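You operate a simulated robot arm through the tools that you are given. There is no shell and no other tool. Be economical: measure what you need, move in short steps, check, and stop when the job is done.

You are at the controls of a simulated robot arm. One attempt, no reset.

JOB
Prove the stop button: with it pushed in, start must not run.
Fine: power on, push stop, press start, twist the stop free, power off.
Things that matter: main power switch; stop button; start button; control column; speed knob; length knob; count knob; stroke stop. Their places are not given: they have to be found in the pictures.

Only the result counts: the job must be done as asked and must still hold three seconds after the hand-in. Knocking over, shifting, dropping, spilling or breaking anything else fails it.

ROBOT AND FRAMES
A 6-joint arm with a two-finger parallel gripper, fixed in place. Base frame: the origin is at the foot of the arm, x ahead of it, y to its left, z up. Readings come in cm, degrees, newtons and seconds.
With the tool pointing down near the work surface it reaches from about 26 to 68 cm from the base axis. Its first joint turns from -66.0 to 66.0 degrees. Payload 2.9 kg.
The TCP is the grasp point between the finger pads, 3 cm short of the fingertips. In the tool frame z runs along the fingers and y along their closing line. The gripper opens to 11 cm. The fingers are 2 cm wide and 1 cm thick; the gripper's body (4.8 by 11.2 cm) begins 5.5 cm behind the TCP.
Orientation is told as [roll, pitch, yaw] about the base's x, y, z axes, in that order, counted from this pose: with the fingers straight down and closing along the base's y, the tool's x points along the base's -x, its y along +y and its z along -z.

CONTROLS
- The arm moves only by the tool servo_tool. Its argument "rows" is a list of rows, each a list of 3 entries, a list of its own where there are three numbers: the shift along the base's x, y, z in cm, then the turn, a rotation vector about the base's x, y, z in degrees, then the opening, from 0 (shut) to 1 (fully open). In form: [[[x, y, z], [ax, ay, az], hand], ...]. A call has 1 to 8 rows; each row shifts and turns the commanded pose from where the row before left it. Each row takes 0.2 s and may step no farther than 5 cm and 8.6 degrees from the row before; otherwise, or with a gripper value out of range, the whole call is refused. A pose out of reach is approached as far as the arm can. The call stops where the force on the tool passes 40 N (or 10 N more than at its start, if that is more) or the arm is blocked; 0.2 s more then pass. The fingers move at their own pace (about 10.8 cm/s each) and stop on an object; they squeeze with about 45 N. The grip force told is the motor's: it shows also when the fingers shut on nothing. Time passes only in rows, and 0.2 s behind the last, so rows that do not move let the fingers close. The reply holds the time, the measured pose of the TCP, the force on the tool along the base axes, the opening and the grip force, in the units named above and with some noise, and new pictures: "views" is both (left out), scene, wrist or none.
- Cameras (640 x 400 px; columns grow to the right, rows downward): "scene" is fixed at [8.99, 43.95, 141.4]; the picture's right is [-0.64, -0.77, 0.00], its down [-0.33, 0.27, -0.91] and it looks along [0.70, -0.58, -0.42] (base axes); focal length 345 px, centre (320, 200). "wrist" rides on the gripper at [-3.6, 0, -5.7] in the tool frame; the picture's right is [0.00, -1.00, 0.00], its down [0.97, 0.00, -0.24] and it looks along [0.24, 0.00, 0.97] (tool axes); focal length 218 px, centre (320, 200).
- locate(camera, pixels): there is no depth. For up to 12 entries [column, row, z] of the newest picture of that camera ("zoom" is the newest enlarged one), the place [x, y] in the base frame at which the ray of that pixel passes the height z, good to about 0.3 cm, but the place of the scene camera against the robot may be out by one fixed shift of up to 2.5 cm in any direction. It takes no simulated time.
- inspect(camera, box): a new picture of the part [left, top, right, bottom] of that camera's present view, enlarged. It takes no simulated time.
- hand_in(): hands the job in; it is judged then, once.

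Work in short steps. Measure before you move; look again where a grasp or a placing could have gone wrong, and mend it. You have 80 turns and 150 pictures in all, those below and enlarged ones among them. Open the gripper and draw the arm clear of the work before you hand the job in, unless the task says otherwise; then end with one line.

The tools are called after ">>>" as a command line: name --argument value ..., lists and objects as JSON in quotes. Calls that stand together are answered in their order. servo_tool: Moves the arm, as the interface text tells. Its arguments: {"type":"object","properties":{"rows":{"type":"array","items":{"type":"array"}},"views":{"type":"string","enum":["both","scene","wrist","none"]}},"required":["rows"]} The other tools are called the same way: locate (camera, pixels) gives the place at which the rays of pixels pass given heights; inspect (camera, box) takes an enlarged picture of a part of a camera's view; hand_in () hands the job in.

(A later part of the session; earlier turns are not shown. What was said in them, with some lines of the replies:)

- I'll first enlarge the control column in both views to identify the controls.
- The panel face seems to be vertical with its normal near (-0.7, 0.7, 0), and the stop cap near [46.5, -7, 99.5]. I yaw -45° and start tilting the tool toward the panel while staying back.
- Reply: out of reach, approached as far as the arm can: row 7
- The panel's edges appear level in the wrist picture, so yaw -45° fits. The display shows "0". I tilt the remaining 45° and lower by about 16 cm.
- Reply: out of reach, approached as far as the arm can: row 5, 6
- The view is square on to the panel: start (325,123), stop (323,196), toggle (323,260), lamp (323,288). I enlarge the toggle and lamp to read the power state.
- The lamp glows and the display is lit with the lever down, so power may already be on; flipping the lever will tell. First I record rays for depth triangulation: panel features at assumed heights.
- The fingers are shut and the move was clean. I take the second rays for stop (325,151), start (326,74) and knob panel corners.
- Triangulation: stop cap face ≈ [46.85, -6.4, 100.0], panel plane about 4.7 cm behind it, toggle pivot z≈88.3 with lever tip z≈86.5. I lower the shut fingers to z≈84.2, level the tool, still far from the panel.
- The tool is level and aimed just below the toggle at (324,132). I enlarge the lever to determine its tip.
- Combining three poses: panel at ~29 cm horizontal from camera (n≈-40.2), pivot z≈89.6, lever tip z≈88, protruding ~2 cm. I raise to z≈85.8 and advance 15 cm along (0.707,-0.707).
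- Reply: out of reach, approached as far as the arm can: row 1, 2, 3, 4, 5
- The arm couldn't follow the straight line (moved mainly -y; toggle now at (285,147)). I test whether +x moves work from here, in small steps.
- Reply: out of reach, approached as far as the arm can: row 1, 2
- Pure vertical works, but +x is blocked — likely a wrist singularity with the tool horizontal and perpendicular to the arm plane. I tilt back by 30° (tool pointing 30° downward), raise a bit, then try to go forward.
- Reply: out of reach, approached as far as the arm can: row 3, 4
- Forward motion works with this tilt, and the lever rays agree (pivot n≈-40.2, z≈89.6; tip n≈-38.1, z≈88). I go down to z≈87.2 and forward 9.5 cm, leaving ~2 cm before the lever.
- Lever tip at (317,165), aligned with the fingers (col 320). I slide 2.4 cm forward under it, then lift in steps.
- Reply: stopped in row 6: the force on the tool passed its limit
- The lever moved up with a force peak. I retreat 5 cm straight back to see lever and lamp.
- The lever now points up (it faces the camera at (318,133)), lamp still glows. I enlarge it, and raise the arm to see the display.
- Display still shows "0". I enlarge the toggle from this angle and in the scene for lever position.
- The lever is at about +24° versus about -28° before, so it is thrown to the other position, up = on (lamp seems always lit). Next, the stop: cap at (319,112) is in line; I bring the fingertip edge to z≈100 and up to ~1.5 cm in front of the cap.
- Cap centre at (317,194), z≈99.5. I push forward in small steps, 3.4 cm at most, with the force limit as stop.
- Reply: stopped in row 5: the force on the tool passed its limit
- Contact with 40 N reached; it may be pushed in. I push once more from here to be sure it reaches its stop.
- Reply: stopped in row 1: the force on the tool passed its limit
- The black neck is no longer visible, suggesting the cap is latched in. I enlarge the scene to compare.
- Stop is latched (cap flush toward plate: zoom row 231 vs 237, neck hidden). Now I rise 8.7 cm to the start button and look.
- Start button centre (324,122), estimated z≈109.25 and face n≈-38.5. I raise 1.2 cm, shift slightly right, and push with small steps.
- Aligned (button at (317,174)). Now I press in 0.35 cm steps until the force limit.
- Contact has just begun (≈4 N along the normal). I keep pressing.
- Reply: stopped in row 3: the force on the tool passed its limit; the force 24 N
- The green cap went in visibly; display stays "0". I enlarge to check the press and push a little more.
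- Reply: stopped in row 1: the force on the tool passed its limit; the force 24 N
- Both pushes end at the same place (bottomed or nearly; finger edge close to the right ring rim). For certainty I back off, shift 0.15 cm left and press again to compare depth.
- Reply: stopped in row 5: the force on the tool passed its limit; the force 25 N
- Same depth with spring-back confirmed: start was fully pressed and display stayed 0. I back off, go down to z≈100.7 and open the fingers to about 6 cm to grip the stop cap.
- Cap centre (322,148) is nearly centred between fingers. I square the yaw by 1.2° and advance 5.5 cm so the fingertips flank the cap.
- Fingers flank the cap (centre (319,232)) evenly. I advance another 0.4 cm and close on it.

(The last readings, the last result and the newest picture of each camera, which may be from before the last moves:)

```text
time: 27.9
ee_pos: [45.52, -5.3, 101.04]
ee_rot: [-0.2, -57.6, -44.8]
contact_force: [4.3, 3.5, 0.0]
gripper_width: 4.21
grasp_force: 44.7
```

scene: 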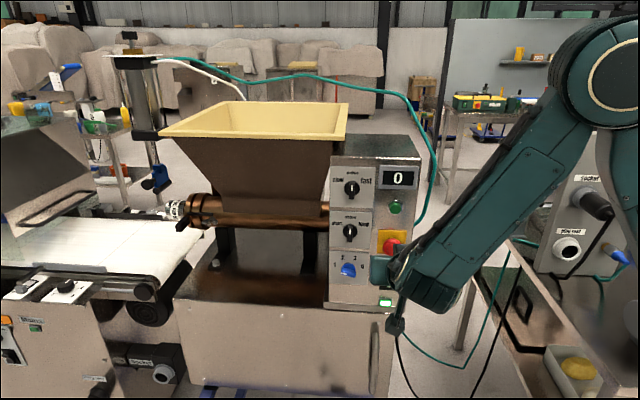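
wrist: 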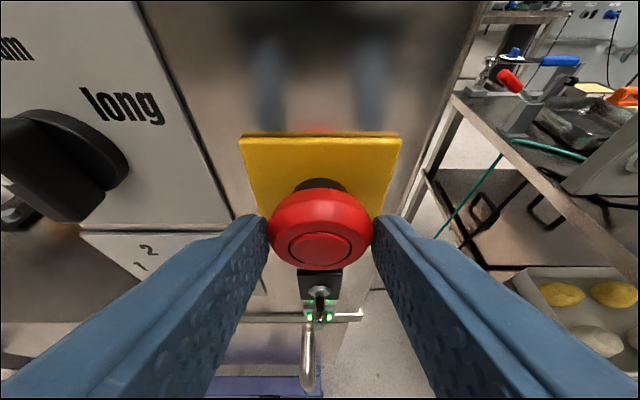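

Cap gripped (4.21 cm, 45 N). I twist clockwise (seen from the front) by 36° about the button axis, with compensation for the TCP offset.

>>> servo_tool --rows '[[[-0.1, -0.1, -0.01], [4.24, -4.24, 0], 0], [[-0.1, -0.1, -0.02], [4.24, -4.24, 0], 0], [[-0.1, -0.1, -0.04], [4.24, -4.24, 0], 0], [[-0.1, -0.1, -0.05], [4.24, -4.24, 0], 0], [[-0.09, -0.09, -0.07], [4.24, -4.24, 0], 0], [[-0.09, -0.09, -0.08], [4.24, -4.24, 0], 0]]' --views "wrist"

```text
time: 29.3
ee_pos: [45.13, -5.85, 100.86]
ee_rot: [53.8, -43.1, -87.7]
contact_force: [11.1, 22.2, 5.0]
gripper_width: 4.17
grasp_force: 45.2
```

wrist: 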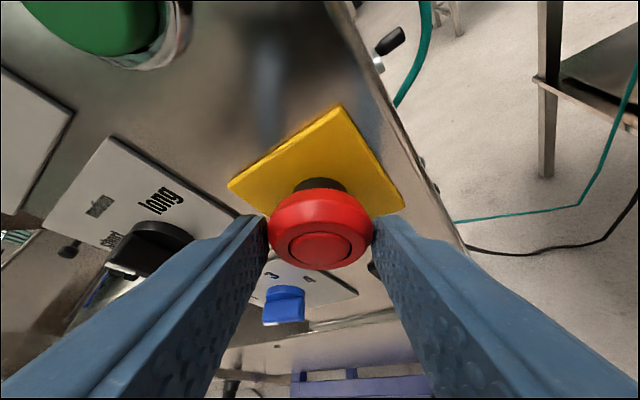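

The hand turned 36°; side load 25 N builds toward +x+y, so I relieve 0.2 cm and continue 18° more.

>>> servo_tool --rows '[[[0.1, 0.15, 0], [4.24, -4.24, 0], 0], [[0, 0.05, -0.03], [4.24, -4.24, 0], 0], [[0, 0, -0.05], [4.24, -4.24, 0], 0]]' --views "wrist"

```text
time: 30.1
ee_pos: [44.93, -5.91, 100.57]
ee_rot: [68.3, -30.2, -96.8]
contact_force: [-2.1, 8.7, 1.3]
gripper_width: 4.18
grasp_force: 44.9
```

wrist: 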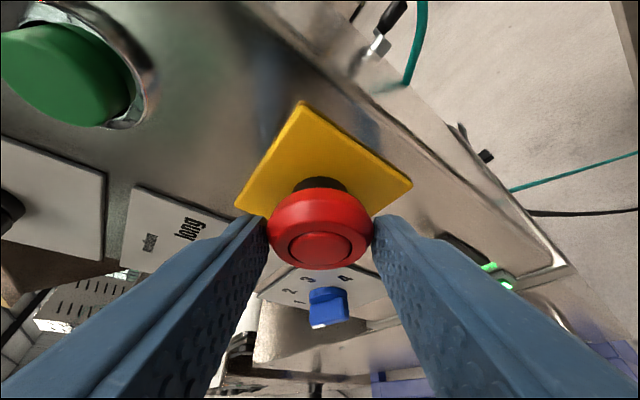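

54° turned with low load. I open the fingers to see whether the cap springs out.

>>> servo_tool --rows '[[[0, 0, 0], [0, 0, 0], 0.55], [[-0.3, 0.3, 0], [0, 0, 0], 0.55], [[-1.4, 1.4, 0], [0, 0, 0], 0.55], [[-2, 2, 0], [0, 0, 0], 0.55]]' --views "both"

>>> inspect --camera "scene" --box '[360, 160, 430, 310]'

```text
time: 31.1
ee_pos: [43.79, -1.85, 100.96]
ee_rot: [68.5, -29.9, -96.8]
contact_force: [0.1, 0.6, -0.5]
gripper_width: 6.06
grasp_force: 0.0
out of reach, approached as far as the arm can: row 3, 4
```

scene: 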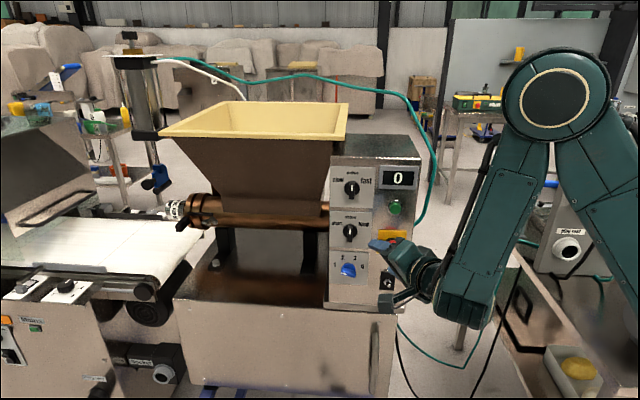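
wrist: 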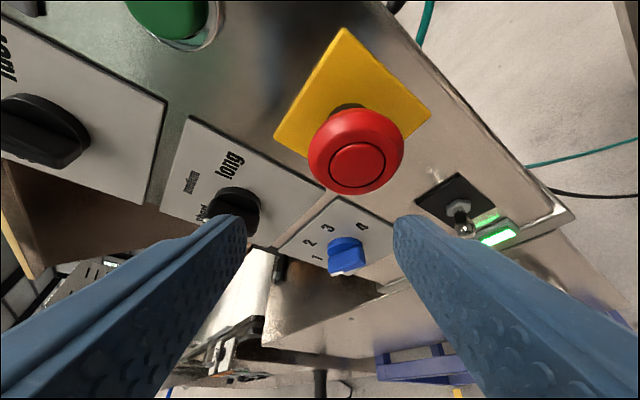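

```text
2.67 times, centred on (395, 235) of scene
```

zoom: 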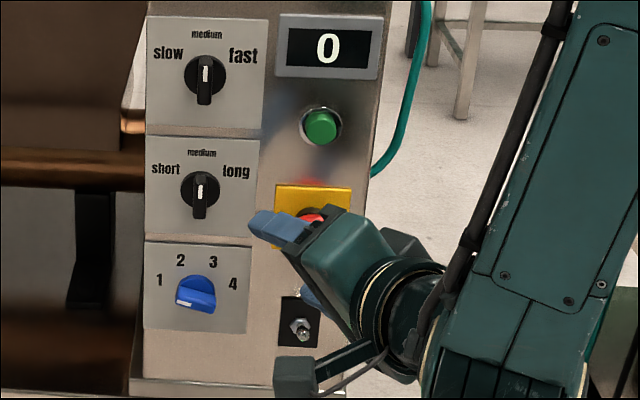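

A black neck seems visible again above the cap (zoom (310,210)), suggesting it popped out. I turn the hand back in place to get a clear view.

>>> servo_tool --rows '[[[-0.1, 0.1, 0], [-4.9, 4.9, 0], 0.55], [[-0.1, 0.1, 0], [-4.9, 4.9, 0], 0.55], [[-0.2, 0.2, 0], [-4.9, 4.9, 0], 0.55], [[-0.2, 0.2, 0], [-4.9, 4.9, 0], 0.55], [[-0.2, 0.2, 0], [-4.9, 4.9, 0], 0.55], [[-0.2, 0.2, 0], [-4.9, 4.9, 0], 0.55], [[-0.2, 0.2, 0], [-4.9, 4.9, 0], 0.55], [[-0.2, 0.2, 0], [-4, 4, 0], 0.55]]' --views "both"

>>> inspect --camera "scene" --box '[360, 160, 430, 310]'

```text
time: 32.9
ee_pos: [42.49, -0.36, 100.96]
ee_rot: [-0.9, -57.6, -44.4]
contact_force: [0.3, 0.1, 0.0]
gripper_width: 6.05
grasp_force: 0.1
```

scene: 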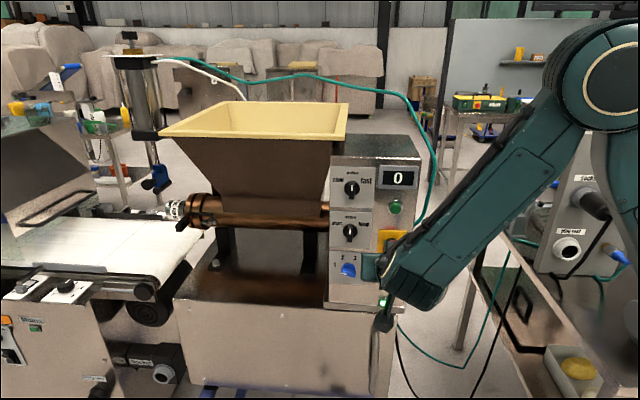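
wrist: 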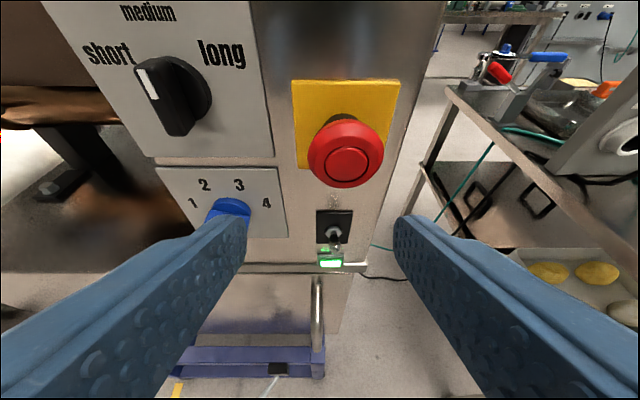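

```text
2.67 times, centred on (395, 235) of scene
```

zoom: 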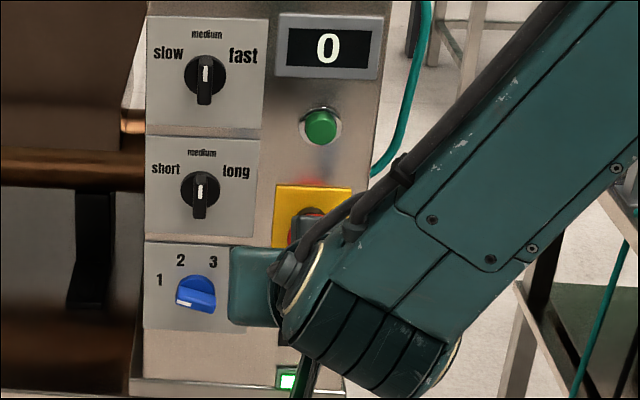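

In the wrist view the neck arc is visible again and the cap offset from the plate grew (28 vs 22 px): stop is released. Now power off: shut fingers, re-centre on the toggle and go to z≈95, staying back.

>>> servo_tool --rows '[[[-1.1, -1.1, -1], [0, 0, -0.6], 0], [[0, 0, -2.5], [0, 0, 0], 0], [[0, 0, -2.4], [0, 0, 0], 0], [[1.4, -1.4, 0], [0, 0, 0], 0]]' --views "both"

>>> inspect --camera "scene" --box '[360, 160, 430, 310]'

```text
time: 33.9
ee_pos: [42.84, -2.88, 95.1]
ee_rot: [-0.7, -57.6, -45.1]
contact_force: [-0.1, 0.6, 0.1]
gripper_width: 0.01
grasp_force: 37.3
```

scene: 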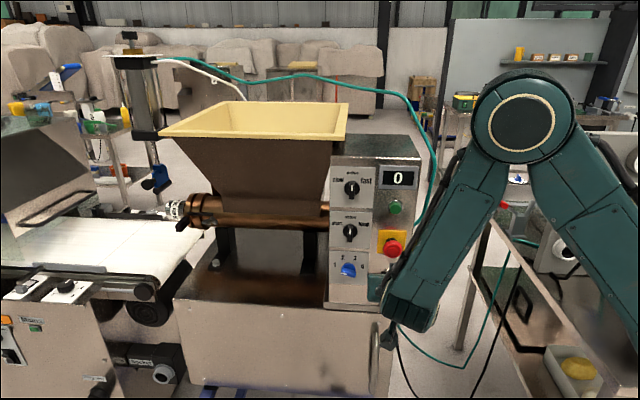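
wrist: 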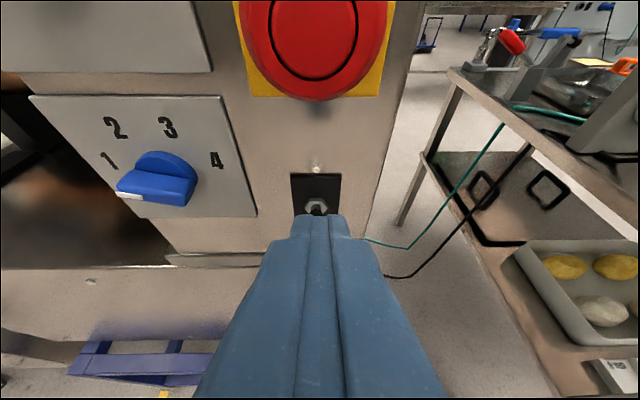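

```text
2.67 times, centred on (395, 235) of scene
```

zoom: 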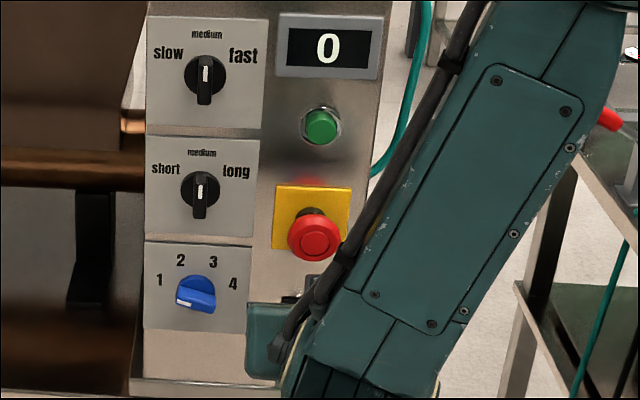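

Scene zoom confirms the stop cap is out (row 237, neck visible). I advance 3.6 cm over the lever, then press down in steps.

>>> servo_tool --rows '[[[1.3, -1.3, 0], [0, 0, 0], 0], [[1.25, -1.25, 0], [0, 0, 0], 0]]' --views "wrist"

>>> servo_tool --rows '[[[0, 0, -0.7], [0, 0, 0], 0], [[0, 0, -0.7], [0, 0, 0], 0], [[0, 0, -0.7], [0, 0, 0], 0], [[0, 0, -0.7], [0, 0, 0], 0], [[0, 0, -0.7], [0, 0, 0], 0], [[0, 0, -0.7], [0, 0, 0], 0]]' --views "wrist"

```text
time: 34.5
ee_pos: [45.4, -5.51, 94.99]
ee_rot: [-0.7, -57.6, -45.0]
contact_force: [-0.4, -0.4, 0.2]
gripper_width: 0.0
grasp_force: 37.7
```

wrist: 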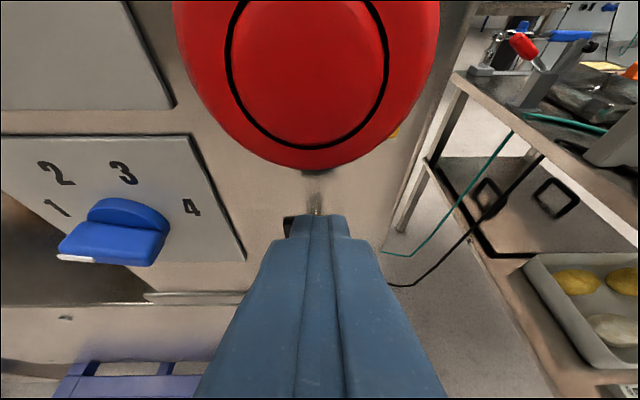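

```text
time: 35.9
ee_pos: [45.47, -5.39, 91.62]
ee_rot: [-0.8, -58.3, -45.0]
contact_force: [-6.4, 5.0, 10.4]
gripper_width: 0.0
grasp_force: 37.3
stopped in row 6: the force on the tool passed its limit (the readings are from after the stop); the commanded pose is now the measured one
```

wrist: 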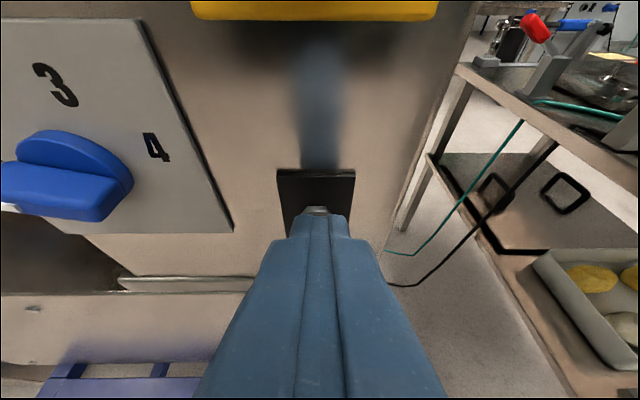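

Force limit reached with the finger's lower corner at z≈89.2. I lift slightly, retreat, and check the lever.

>>> servo_tool --rows '[[[-0.7, 0.7, 0.4], [0, 0, 0], 0], [[-1.3, 1.3, 0], [0, 0, 0], 0], [[-1.5, 1.5, -0.5], [0, 0, 0], 0]]' --views "wrist"

>>> inspect --camera "wrist" --box '[280, 80, 360, 220]'

```text
time: 36.7
ee_pos: [41.98, -2.04, 91.48]
ee_rot: [-0.8, -58.1, -45.0]
contact_force: [0.7, 0.2, -0.6]
gripper_width: 0.0
grasp_force: 37.7
```

wrist: 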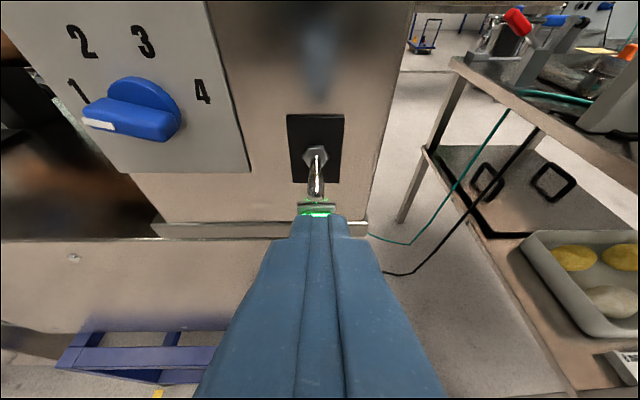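

```text
2.86 times, centred on (320, 150) of wrist
```

zoom: 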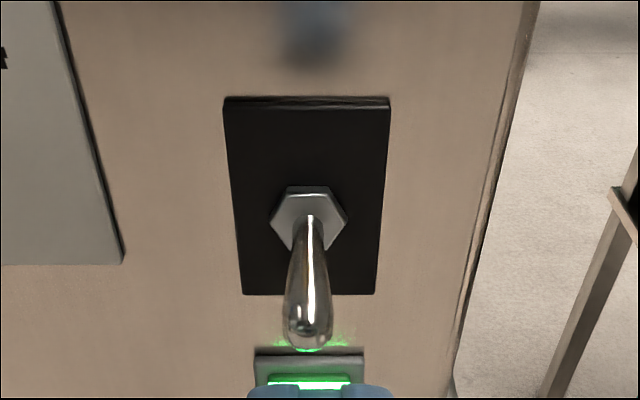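

The lever is down again. I retreat clear, opening the gripper, and check the whole panel.

>>> servo_tool --rows '[[[-1.5, 1.5, 2], [0, 0, 0], 0], [[-1.5, 1.5, 3], [0, 0, 0], 0.5], [[-1.5, 1.5, 4], [2, 2, 0], 0.8], [[-0.5, 0.5, 4], [4, 4, 0], 1], [[0, 0, 4], [4, 4, 0], 1], [[0, 0, 3], [4, 4, 0], 1]]' --views "both"

>>> inspect --camera "scene" --box '[320, 150, 430, 320]'

>>> inspect --camera "wrist" --box '[220, 0, 420, 220]'

```text
time: 38.1
ee_pos: [36.8, 2.95, 111.46]
ee_rot: [-0.9, -38.2, -44.9]
contact_force: [0.5, -0.3, 0.8]
gripper_width: 11.02
grasp_force: 0.0
```

scene: 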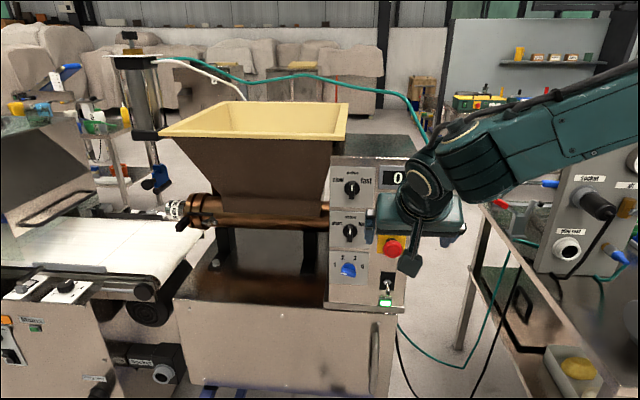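
wrist: 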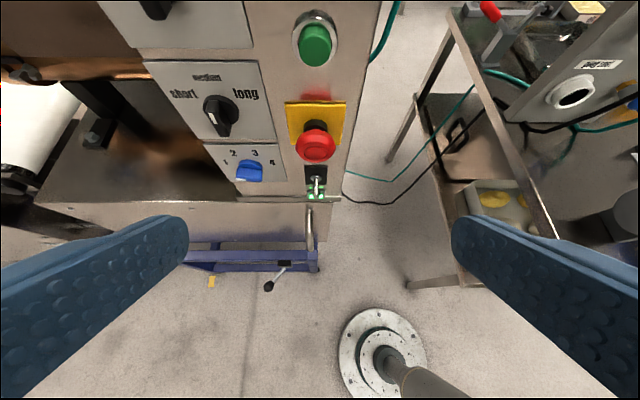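

```text
2.35 times, centred on (375, 235) of scene
```

zoom: 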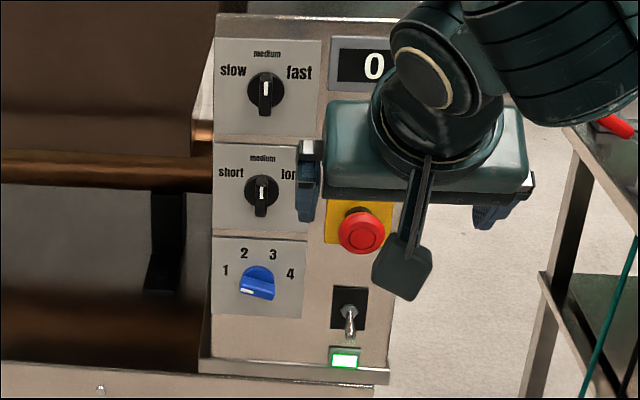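

```text
1.82 times, centred on (320, 110) of wrist
```

zoom: 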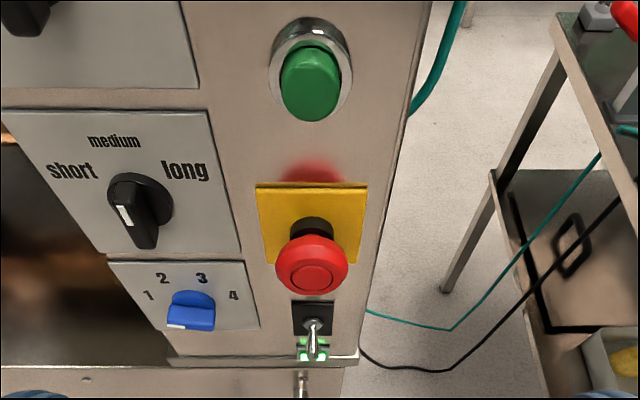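

All controls are back as at the start: stop out, toggle down, display 0, knobs unchanged. The gripper is open and clear, so I hand in.

>>> hand_in

```text
The job is handed in.
```

I ran the full stop-button check and the machine never started: with stop pushed in and the main switch up, I pressed start fully and the display stayed at 0. I then twisted stop free and put the switch back down. One thing I couldn't confirm is that up means on: the green lamp and the display stayed lit in both switch positions, so I went by your order of steps, which implies the power was off at the start.
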